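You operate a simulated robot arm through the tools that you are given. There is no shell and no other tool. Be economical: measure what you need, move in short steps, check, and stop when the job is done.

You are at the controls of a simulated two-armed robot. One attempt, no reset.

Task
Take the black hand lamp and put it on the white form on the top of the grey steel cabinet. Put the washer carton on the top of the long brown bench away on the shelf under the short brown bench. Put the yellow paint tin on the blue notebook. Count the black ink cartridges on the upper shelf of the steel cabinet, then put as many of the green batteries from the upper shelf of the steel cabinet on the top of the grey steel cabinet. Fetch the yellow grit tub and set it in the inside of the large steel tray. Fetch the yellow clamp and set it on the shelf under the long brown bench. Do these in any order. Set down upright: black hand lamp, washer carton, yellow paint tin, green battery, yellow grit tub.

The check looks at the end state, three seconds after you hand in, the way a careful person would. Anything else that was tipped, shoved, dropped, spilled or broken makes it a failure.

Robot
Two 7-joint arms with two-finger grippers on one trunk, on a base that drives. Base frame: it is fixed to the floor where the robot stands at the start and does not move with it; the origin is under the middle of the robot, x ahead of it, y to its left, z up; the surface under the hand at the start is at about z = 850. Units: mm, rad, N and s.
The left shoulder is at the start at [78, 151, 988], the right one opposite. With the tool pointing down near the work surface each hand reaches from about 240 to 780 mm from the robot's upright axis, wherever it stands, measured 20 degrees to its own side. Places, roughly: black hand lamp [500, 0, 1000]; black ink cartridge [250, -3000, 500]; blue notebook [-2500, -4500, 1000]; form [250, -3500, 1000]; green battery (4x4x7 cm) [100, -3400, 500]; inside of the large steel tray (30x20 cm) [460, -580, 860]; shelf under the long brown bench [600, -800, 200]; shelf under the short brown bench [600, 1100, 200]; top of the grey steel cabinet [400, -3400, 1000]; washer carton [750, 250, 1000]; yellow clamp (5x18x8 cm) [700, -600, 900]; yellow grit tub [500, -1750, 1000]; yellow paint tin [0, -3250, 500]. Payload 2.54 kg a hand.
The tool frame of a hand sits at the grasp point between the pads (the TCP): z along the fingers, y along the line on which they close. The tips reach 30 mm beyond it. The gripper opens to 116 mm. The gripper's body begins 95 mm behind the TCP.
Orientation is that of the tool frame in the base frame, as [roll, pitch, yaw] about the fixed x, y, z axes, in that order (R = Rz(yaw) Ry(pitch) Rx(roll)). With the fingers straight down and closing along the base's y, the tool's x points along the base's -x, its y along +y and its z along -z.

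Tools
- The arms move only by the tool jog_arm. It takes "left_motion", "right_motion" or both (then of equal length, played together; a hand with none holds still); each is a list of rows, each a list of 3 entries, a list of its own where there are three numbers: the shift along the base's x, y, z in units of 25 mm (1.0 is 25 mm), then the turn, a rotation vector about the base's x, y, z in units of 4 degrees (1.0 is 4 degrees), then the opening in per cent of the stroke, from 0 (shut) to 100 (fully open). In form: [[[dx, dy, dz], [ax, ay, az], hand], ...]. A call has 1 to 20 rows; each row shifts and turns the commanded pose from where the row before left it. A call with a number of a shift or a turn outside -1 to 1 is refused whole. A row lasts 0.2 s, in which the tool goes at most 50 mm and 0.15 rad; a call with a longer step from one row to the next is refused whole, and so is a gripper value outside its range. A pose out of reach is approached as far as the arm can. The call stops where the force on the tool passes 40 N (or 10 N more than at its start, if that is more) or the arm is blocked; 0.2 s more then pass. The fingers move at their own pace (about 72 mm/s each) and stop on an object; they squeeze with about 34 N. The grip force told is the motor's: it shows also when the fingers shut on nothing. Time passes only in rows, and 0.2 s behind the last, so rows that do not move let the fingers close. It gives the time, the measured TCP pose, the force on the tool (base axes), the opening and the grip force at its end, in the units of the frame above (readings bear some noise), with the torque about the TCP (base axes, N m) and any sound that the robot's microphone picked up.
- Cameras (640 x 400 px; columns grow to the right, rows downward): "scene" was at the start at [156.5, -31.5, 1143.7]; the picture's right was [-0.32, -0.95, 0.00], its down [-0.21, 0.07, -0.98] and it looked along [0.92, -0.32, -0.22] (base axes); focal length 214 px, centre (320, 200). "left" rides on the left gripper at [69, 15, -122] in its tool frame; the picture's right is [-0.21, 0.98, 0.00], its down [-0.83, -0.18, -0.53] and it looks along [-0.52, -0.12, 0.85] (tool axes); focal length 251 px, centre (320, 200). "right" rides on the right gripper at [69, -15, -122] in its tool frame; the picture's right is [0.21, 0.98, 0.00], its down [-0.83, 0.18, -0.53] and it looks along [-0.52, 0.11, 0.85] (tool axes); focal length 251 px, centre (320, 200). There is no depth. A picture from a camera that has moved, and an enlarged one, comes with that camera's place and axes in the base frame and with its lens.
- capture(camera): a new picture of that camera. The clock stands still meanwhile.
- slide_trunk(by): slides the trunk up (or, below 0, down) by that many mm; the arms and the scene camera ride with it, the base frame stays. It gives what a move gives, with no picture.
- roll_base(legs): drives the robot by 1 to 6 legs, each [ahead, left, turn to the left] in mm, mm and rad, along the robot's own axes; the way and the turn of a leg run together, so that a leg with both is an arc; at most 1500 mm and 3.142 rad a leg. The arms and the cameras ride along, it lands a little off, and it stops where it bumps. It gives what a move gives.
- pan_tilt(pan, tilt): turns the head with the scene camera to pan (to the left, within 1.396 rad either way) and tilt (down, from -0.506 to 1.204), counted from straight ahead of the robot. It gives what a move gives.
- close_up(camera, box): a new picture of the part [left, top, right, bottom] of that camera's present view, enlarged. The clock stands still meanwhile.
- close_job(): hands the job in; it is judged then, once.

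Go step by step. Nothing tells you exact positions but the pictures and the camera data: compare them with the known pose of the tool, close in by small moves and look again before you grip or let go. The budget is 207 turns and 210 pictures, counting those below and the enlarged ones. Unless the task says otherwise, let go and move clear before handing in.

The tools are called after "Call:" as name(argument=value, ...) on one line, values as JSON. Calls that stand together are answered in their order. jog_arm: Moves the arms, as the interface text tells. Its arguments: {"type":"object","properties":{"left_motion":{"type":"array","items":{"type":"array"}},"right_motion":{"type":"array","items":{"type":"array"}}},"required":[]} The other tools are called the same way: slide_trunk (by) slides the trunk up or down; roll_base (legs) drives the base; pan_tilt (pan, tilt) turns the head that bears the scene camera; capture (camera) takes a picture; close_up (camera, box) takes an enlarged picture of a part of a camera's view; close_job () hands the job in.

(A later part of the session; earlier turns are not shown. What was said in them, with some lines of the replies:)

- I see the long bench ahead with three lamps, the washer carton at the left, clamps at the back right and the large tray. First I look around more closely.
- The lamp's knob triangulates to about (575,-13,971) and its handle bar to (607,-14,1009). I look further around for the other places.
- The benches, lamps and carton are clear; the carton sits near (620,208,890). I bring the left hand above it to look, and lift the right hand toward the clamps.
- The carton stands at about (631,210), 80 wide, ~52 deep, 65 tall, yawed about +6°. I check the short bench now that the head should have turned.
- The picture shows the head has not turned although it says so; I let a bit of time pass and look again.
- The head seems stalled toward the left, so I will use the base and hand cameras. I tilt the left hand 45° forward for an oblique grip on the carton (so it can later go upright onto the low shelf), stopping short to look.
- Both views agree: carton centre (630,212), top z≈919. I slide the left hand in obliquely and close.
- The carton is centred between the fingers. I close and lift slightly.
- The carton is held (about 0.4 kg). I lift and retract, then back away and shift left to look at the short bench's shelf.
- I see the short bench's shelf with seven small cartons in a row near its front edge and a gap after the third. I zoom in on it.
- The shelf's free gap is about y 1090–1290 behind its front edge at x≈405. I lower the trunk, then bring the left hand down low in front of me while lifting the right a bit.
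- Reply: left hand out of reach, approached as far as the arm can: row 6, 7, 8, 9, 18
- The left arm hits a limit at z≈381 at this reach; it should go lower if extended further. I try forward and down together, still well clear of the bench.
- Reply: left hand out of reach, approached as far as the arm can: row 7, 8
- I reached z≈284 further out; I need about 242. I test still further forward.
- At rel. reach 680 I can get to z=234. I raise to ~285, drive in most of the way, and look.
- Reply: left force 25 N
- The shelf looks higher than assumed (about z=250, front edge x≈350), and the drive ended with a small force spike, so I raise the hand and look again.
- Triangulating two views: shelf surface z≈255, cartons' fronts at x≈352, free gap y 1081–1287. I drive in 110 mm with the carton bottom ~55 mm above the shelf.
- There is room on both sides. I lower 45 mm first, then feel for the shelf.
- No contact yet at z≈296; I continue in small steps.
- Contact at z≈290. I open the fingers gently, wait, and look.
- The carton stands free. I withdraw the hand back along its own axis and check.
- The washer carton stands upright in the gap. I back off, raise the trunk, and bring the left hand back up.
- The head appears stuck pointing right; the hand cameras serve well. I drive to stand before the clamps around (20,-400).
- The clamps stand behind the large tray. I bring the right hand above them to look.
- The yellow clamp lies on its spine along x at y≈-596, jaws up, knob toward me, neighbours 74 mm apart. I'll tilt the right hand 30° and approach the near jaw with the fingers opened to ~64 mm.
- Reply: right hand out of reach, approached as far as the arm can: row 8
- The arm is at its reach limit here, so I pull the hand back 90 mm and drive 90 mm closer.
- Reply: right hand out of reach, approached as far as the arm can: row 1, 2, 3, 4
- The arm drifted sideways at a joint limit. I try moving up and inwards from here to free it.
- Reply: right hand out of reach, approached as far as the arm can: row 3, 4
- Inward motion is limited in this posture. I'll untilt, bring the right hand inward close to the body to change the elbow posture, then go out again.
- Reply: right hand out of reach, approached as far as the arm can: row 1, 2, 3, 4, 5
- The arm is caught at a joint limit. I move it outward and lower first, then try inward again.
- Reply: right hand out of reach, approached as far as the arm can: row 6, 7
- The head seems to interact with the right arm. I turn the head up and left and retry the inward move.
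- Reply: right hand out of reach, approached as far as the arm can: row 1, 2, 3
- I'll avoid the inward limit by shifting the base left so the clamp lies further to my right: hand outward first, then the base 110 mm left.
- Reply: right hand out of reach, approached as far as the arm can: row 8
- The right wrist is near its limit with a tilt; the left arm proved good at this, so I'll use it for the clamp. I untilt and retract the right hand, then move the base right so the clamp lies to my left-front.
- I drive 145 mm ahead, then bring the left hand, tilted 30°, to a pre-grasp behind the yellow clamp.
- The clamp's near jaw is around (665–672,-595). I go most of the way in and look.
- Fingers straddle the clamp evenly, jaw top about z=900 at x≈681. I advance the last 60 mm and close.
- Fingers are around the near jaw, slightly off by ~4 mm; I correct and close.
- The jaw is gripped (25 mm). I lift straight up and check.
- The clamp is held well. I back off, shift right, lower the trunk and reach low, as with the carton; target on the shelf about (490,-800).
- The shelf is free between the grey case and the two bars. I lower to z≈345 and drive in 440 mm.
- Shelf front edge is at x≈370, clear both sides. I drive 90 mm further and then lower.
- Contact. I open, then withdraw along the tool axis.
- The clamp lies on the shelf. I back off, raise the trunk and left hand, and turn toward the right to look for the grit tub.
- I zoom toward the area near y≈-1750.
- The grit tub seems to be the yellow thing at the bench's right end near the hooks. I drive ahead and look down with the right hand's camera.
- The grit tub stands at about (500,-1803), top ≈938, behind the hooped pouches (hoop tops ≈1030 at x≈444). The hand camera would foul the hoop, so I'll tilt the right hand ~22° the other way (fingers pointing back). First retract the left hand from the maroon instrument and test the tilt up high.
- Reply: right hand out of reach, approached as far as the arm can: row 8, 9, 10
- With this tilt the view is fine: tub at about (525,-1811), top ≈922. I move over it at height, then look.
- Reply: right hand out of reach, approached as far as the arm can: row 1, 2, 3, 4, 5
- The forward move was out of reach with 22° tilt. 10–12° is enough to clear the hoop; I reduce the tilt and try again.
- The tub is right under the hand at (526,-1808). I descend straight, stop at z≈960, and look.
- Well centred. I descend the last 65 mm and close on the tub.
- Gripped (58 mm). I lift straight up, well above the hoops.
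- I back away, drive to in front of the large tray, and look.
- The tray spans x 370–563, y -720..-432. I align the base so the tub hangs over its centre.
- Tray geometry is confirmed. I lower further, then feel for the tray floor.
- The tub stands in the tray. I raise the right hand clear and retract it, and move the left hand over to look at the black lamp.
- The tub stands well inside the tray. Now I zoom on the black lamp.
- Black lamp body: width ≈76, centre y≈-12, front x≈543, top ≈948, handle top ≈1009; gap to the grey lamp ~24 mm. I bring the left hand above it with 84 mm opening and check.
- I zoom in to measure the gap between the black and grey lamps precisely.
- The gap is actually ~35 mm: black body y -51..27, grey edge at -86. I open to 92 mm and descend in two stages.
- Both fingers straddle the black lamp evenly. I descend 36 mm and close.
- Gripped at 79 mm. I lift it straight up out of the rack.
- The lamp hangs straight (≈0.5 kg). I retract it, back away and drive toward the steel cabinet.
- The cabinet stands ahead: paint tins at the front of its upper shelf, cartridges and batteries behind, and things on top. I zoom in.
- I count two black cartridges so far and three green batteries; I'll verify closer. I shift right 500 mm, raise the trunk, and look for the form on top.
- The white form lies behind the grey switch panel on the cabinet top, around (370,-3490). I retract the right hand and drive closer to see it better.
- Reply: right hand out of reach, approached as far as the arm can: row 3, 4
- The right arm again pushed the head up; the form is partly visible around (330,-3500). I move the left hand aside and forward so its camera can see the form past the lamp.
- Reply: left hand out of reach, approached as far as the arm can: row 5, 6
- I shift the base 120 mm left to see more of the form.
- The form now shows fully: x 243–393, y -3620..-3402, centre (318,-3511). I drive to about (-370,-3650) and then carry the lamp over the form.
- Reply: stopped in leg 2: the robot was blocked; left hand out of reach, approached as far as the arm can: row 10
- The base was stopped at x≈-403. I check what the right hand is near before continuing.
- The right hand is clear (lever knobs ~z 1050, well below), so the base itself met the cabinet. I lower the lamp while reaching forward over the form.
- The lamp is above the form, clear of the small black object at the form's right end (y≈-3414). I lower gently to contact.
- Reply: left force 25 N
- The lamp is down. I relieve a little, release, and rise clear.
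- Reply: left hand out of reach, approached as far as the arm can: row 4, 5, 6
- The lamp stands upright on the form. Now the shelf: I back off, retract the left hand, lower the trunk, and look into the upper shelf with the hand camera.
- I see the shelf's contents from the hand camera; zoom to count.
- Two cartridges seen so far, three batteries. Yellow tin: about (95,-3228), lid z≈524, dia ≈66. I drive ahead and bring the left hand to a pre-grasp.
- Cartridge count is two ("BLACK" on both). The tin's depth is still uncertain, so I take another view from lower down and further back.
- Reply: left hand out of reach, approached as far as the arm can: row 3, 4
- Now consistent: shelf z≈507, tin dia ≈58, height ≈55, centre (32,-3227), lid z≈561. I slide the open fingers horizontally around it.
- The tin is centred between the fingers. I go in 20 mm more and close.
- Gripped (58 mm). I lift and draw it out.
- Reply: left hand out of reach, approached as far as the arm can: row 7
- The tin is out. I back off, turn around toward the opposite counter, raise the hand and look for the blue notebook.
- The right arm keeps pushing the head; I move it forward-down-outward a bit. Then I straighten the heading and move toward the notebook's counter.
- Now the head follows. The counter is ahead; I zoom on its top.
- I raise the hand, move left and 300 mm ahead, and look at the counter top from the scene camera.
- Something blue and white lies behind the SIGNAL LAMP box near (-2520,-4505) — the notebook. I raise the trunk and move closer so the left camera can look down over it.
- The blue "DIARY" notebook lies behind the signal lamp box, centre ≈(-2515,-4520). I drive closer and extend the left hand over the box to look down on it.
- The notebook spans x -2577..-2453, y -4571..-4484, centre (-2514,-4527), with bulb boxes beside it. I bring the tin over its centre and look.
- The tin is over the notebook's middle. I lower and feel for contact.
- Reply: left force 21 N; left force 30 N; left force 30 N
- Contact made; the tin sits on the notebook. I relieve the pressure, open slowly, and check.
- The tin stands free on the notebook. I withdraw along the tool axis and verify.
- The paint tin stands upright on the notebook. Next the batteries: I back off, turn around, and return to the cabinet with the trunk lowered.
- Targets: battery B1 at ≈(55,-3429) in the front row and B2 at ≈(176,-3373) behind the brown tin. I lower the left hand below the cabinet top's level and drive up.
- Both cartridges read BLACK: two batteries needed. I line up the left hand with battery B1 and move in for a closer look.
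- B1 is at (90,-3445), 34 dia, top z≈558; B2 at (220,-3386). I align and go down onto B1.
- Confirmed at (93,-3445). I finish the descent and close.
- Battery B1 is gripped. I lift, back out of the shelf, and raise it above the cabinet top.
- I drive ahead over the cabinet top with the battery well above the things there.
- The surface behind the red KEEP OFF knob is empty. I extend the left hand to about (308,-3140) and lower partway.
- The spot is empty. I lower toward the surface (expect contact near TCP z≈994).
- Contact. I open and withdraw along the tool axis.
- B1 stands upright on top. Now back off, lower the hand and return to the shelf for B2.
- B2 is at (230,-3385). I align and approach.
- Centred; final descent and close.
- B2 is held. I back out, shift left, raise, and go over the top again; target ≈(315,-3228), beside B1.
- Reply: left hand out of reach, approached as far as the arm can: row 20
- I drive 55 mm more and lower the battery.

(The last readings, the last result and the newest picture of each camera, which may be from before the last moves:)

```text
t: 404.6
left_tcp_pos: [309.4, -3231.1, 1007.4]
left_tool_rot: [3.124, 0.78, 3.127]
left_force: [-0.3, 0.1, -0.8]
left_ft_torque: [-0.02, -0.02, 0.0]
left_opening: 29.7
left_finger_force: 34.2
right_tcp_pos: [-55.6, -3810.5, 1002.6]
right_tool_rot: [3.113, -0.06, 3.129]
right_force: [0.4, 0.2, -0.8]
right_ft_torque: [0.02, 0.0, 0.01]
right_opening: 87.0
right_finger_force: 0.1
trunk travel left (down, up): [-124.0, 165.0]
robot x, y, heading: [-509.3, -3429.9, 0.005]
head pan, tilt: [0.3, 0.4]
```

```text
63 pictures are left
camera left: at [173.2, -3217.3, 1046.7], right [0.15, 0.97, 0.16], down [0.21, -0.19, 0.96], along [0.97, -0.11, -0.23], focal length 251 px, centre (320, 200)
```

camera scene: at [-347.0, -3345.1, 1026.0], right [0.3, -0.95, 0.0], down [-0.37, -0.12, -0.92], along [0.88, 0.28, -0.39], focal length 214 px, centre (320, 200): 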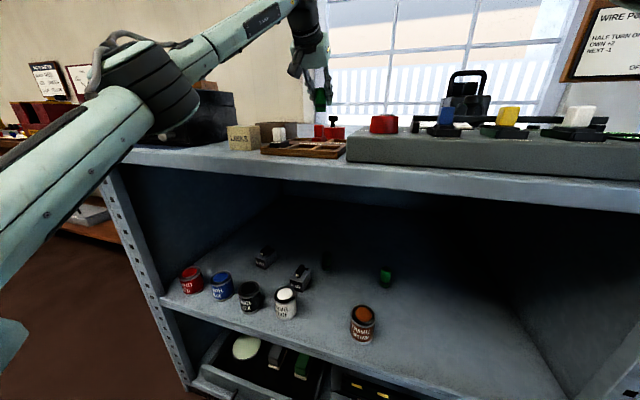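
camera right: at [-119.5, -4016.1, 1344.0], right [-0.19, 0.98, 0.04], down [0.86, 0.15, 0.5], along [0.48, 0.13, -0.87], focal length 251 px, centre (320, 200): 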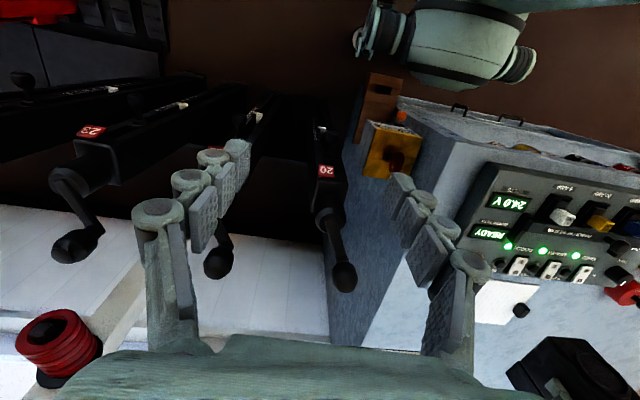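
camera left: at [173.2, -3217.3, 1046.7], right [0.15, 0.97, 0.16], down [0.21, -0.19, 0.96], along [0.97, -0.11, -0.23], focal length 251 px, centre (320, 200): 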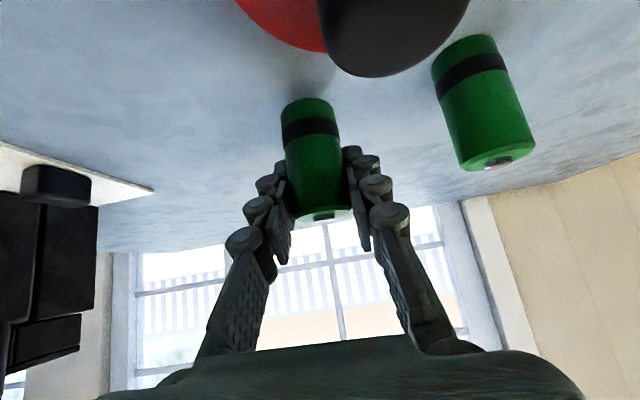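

Call:
jog_arm(left_motion=[[[0, 0, -0.3], [0, 0, 0], 15]])

Call:
jog_arm(left_motion=[[[0, 0, -0.12], [0, 0, 0], 15]])

Call:
jog_arm(left_motion=[[[0, 0, -0.1], [0, 0, 0], 15]])

```text
t: 405.0
left_tcp_pos: [307.5, -3230.3, 1000.3]
left_tool_rot: [3.125, 0.778, 3.128]
left_force: [-0.1, -0.5, -0.9]
left_ft_torque: [0.0, 0.02, 0.02]
left_opening: 29.4
left_finger_force: 34.1
right_tcp_pos: [-55.7, -3811.0, 1002.0]
right_tool_rot: [3.111, -0.062, 3.131]
right_force: [0.0, -0.4, -0.6]
right_ft_torque: [-0.01, 0.05, -0.02]
right_opening: 87.0
right_finger_force: 0.1
trunk travel left (down, up): [-124.0, 165.0]
robot x, y, heading: [-513.8, -3424.0, 0.001]
head pan, tilt: [0.3, 0.4]
```

```text
t: 405.4
left_tcp_pos: [306.8, -3232.7, 998.4]
left_tool_rot: [3.125, 0.782, 3.13]
left_force: [0.3, 0.2, -0.2]
left_ft_torque: [-0.02, 0.01, 0.0]
left_opening: 29.4
left_finger_force: 34.1
right_tcp_pos: [-55.5, -3810.8, 1002.3]
right_tool_rot: [3.11, -0.06, 3.131]
right_force: [-0.3, 0.9, -0.1]
right_ft_torque: [-0.01, 0.0, -0.01]
right_opening: 86.9
right_finger_force: 0.0
trunk travel left (down, up): [-124.0, 165.0]
robot x, y, heading: [-510.8, -3426.0, 0.005]
head pan, tilt: [0.3, 0.4]
```

```text
t: 405.8
left_tcp_pos: [305.7, -3232.4, 997.0]
left_tool_rot: [3.125, 0.785, 3.129]
left_force: [1.9, 1.9, 5.4]
left_ft_torque: [-0.01, 0.02, 0.0]
left_opening: 29.4
left_finger_force: 33.7
right_tcp_pos: [-56.0, -3811.3, 1002.6]
right_tool_rot: [3.112, -0.061, 3.13]
right_force: [0.7, 0.1, -0.3]
right_ft_torque: [0.01, -0.01, 0.01]
right_opening: 87.1
right_finger_force: 0.1
trunk travel left (down, up): [-124.0, 165.0]
robot x, y, heading: [-510.5, -3428.5, 0.003]
head pan, tilt: [0.3, 0.4]
```

Contact. I open, withdraw, and check.

Call:
jog_arm(left_motion=[[[0, 0, 0.03], [0, 0, 0], 30], [[0, 0, 0], [0, 0, 0], 40], [[0, 0, 0], [0, 0, 0], 52], [[0, 0, 0], [0, 0, 0], 52], [[-0.5, 0, 0.5], [0, 0, 0], 52], [[-0.8, 0, 0.9], [0, 0, 0], 52], [[-0.8, 0, 0.9], [0, 0, 0], 52], [[-0.7, 0, 0.9], [0, 0, 0], 52], [[-0.7, 0, 0.7], [0, 0, 0], 52]])

Call:
capture(camera="left")

```text
t: 407.8
left_tcp_pos: [220.0, -3233.1, 1093.9]
left_tool_rot: [3.124, 0.779, 3.127]
left_force: [-0.2, 0.1, -0.1]
left_ft_torque: [-0.02, 0.04, -0.02]
left_opening: 60.2
left_finger_force: 0.1
right_tcp_pos: [-55.8, -3809.3, 1002.1]
right_tool_rot: [3.111, -0.061, 3.13]
right_force: [0.1, -0.7, -0.7]
right_ft_torque: [0.01, 0.0, 0.01]
right_opening: 87.1
right_finger_force: 0.0
trunk travel left (down, up): [-124.0, 165.0]
robot x, y, heading: [-509.1, -3426.7, 0.003]
head pan, tilt: [0.3, 0.4]
```

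```text
62 pictures are left
camera left: at [84.6, -3218.5, 1133.6], right [0.15, 0.97, 0.16], down [0.21, -0.19, 0.96], along [0.97, -0.11, -0.23], focal length 251 px, centre (320, 200)
```

left: 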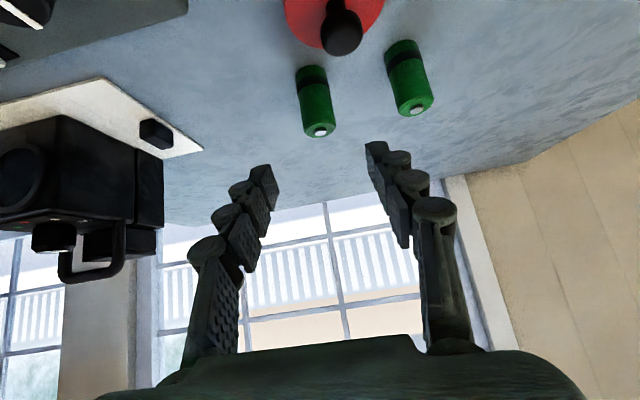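

Both batteries stand upright. To be sure of the cartridge count I back off and inspect the left half of the shelf, behind the red, blue and black tins.

Call:
roll_base(legs=[[-430, 0, 0], [0, 350, 0]])

Call:
jog_arm(left_motion=[[[-0.2, -0.1, -1], [0, 0, 0], 55], [[-0.2, -0.1, -1], [0, 0, 0], 55], [[-0.2, -0.1, -1], [0, 0, 0], 55], [[-0.2, -0.1, -1], [0, 0, 0], 55], [[-0.2, -0.1, -1], [0, 0, 0], 55], [[-0.2, -0.1, -1], [0, 0, 0], 55], [[-0.2, -0.1, -1], [0, 0, 0], 55], [[0, 0, -1], [0, 0, 0], 55], [[0, 0, -1], [0, 0, 0], 55], [[0, 0, -1], [0, 0, 0], 55], [[0, 0, -1], [0, 0, 0], 55], [[0, 0, -1], [0, 0, 0], 55], [[0, 0, -1], [0, 0, 0], 55], [[0, 0, -1], [0, 0, 0], 55]])

Call:
roll_base(legs=[[300, 0, 0]])

Call:
capture(camera="left")

Call:
capture(camera="scene")

```text
t: 414.0
left_tcp_pos: [-209.4, -2879.1, 1094.0]
left_tool_rot: [3.125, 0.781, 3.124]
left_force: [-0.3, 0.3, -1.5]
left_ft_torque: [-0.01, -0.02, -0.02]
left_opening: 60.1
left_finger_force: 0.0
right_tcp_pos: [-486.8, -3457.9, 1002.4]
right_tool_rot: [3.112, -0.06, 3.125]
right_force: [-1.0, -0.8, -0.1]
right_ft_torque: [0.0, 0.02, -0.02]
right_opening: 87.2
right_finger_force: 0.1
trunk travel left (down, up): [-124.0, 165.0]
robot x, y, heading: [-938.1, -3071.1, -0.004]
head pan, tilt: [0.3, 0.4]
```

```text
t: 417.0
left_tcp_pos: [-243.2, -2898.4, 742.9]
left_tool_rot: [3.122, 0.779, 3.124]
left_force: [-0.2, -0.3, 0.7]
left_ft_torque: [0.0, -0.02, -0.02]
left_opening: 63.6
left_finger_force: 0.1
right_tcp_pos: [-486.5, -3456.6, 1002.9]
right_tool_rot: [3.112, -0.061, 3.126]
right_force: [-0.7, -0.6, 0.8]
right_ft_torque: [-0.04, 0.02, 0.0]
right_opening: 86.9
right_finger_force: 0.0
trunk travel left (down, up): [-124.0, 165.0]
robot x, y, heading: [-940.0, -3072.0, -0.003]
head pan, tilt: [0.3, 0.4]
```

```text
t: 419.0
left_tcp_pos: [49.8, -2898.1, 742.9]
left_tool_rot: [3.123, 0.78, 3.124]
left_force: [0.3, 0.0, 1.0]
left_ft_torque: [0.0, 0.0, -0.03]
left_opening: 64.1
left_finger_force: 0.1
right_tcp_pos: [-194.1, -3457.9, 1001.8]
right_tool_rot: [3.112, -0.061, 3.124]
right_force: [0.1, -0.8, 0.1]
right_ft_torque: [0.0, 0.01, 0.0]
right_opening: 87.1
right_finger_force: 0.1
trunk travel left (down, up): [-124.0, 165.0]
robot x, y, heading: [-645.6, -3070.2, 0.002]
head pan, tilt: [0.3, 0.4]
```

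```text
61 pictures are left
camera left: at [-85.7, -2883.6, 782.7], right [0.16, 0.97, 0.16], down [0.21, -0.19, 0.96], along [0.96, -0.12, -0.23], focal length 251 px, centre (320, 200)
```

left: 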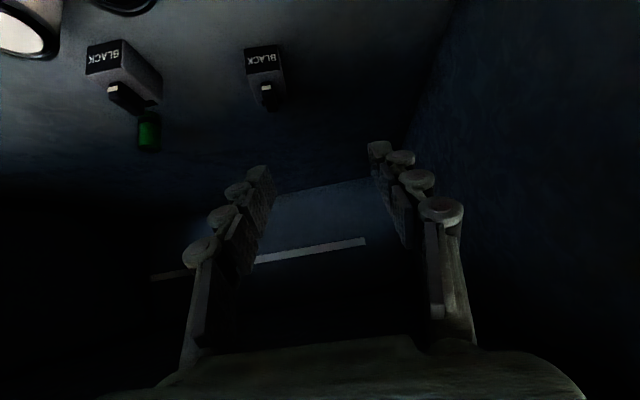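

```text
60 pictures are left
camera scene: at [-490.8, -3046.1, 1026.0], right [0.29, -0.96, 0.0], down [-0.37, -0.11, -0.92], along [0.88, 0.27, -0.39], focal length 214 px, centre (320, 200)
```

scene: 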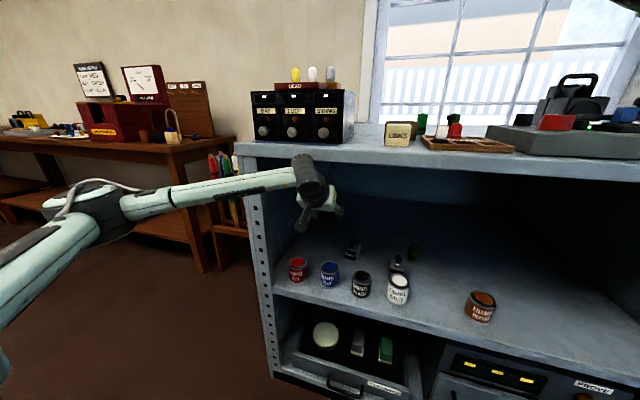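

Exactly two black cartridges, nothing hidden at the left; two batteries placed matches. I withdraw the hand from the shelf and take a last look at the cabinet top.

Call:
roll_base(legs=[[-500, 0, 0], [0, -250, 0]])

Call:
slide_trunk(by=160)

Call:
capture(camera="scene")

Call:
close_up(camera="scene", box=[200, 60, 520, 280])

```text
t: 424.5
left_tcp_pos: [-443.9, -3149.9, 743.4]
left_tool_rot: [3.125, 0.78, 3.116]
left_force: [0.2, -0.5, -0.2]
left_ft_torque: [0.01, 0.01, -0.06]
left_opening: 63.9
left_finger_force: 0.1
right_tcp_pos: [-690.0, -3708.6, 1003.2]
right_tool_rot: [3.111, -0.062, 3.117]
right_force: [0.0, 0.4, -0.1]
right_ft_torque: [0.0, -0.04, 0.02]
right_opening: 86.8
right_finger_force: 0.0
trunk travel left (down, up): [-124.0, 165.0]
robot x, y, heading: [-1140.9, -3316.0, -0.01]
head pan, tilt: [0.3, 0.4]
```

```text
t: 426.4
left_tcp_pos: [-443.3, -3150.7, 903.4]
left_tool_rot: [3.124, 0.781, 3.116]
left_force: [-0.1, 0.6, -0.3]
left_ft_torque: [0.0, 0.03, -0.03]
left_opening: 63.8
left_finger_force: 0.1
right_tcp_pos: [-689.4, -3708.2, 1161.7]
right_tool_rot: [3.111, -0.061, 3.117]
right_force: [-0.1, 0.8, 0.0]
right_ft_torque: [0.01, 0.0, -0.03]
right_opening: 87.2
right_finger_force: 0.2
trunk travel left (down, up): [-284.0, 5.0]
robot x, y, heading: [-1143.4, -3319.4, -0.009]
head pan, tilt: [0.3, 0.4]
```

```text
59 pictures are left
camera scene: at [-984.9, -3293.8, 1185.9], right [0.29, -0.96, 0.0], down [-0.37, -0.11, -0.92], along [0.88, 0.26, -0.39], focal length 214 px, centre (320, 200)
```

scene: 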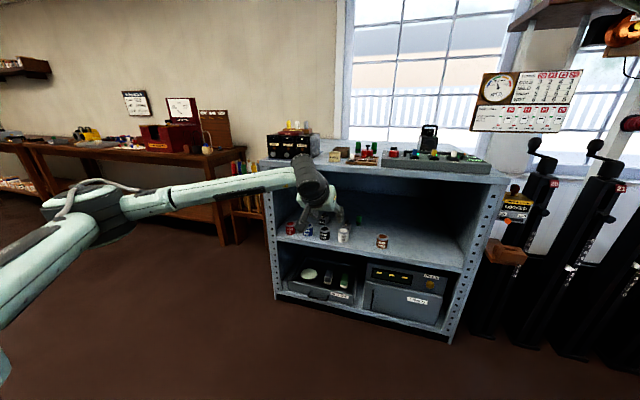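

```text
1.82 times, centred on (360, 170) of scene
camera zoom: at [-984.9, -3293.8, 1185.9], right [0.29, -0.96, 0.0], down [-0.37, -0.11, -0.92], along [0.88, 0.26, -0.39], focal length 390 px, centre (247, 254)
```

zoom: 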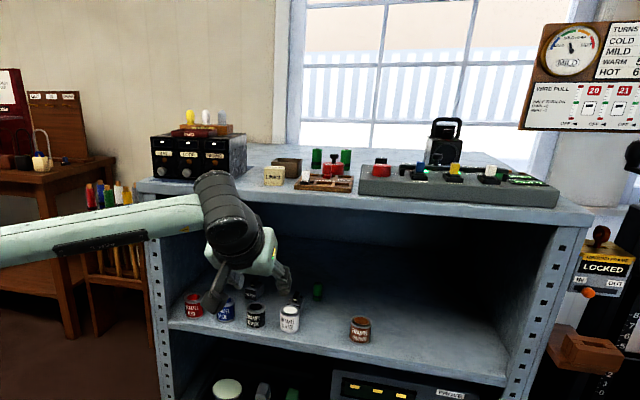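

The lamp and both batteries stand upright on the cabinet top, the other goods are undisturbed, and both hands are empty and clear. I hand in.

Call:
close_job()

```text
The job is handed in.
```

All six jobs are done and handed in, and I don't have a verdict yet. I looked at each item after setting it down and it was in place; those to be set upright were standing upright.

- **Black hand lamp:** on the white form on top of the steel cabinet.
- **Washer carton:** in the gap between the other cartons on the shelf under the short bench. It lightly bumped the edge of that shelf on the way in.
- **Yellow paint tin:** on the blue notebook.
- **Green batteries:** I counted two black ink cartridges and put two batteries on top of the cabinet.
- **Yellow grit tub:** in the large steel tray.
- **Yellow clamp:** on the shelf under the long bench.

The robot base also touched the front of the steel cabinet once while I was placing the lamp. I saw nothing shifted or tipped by either contact.
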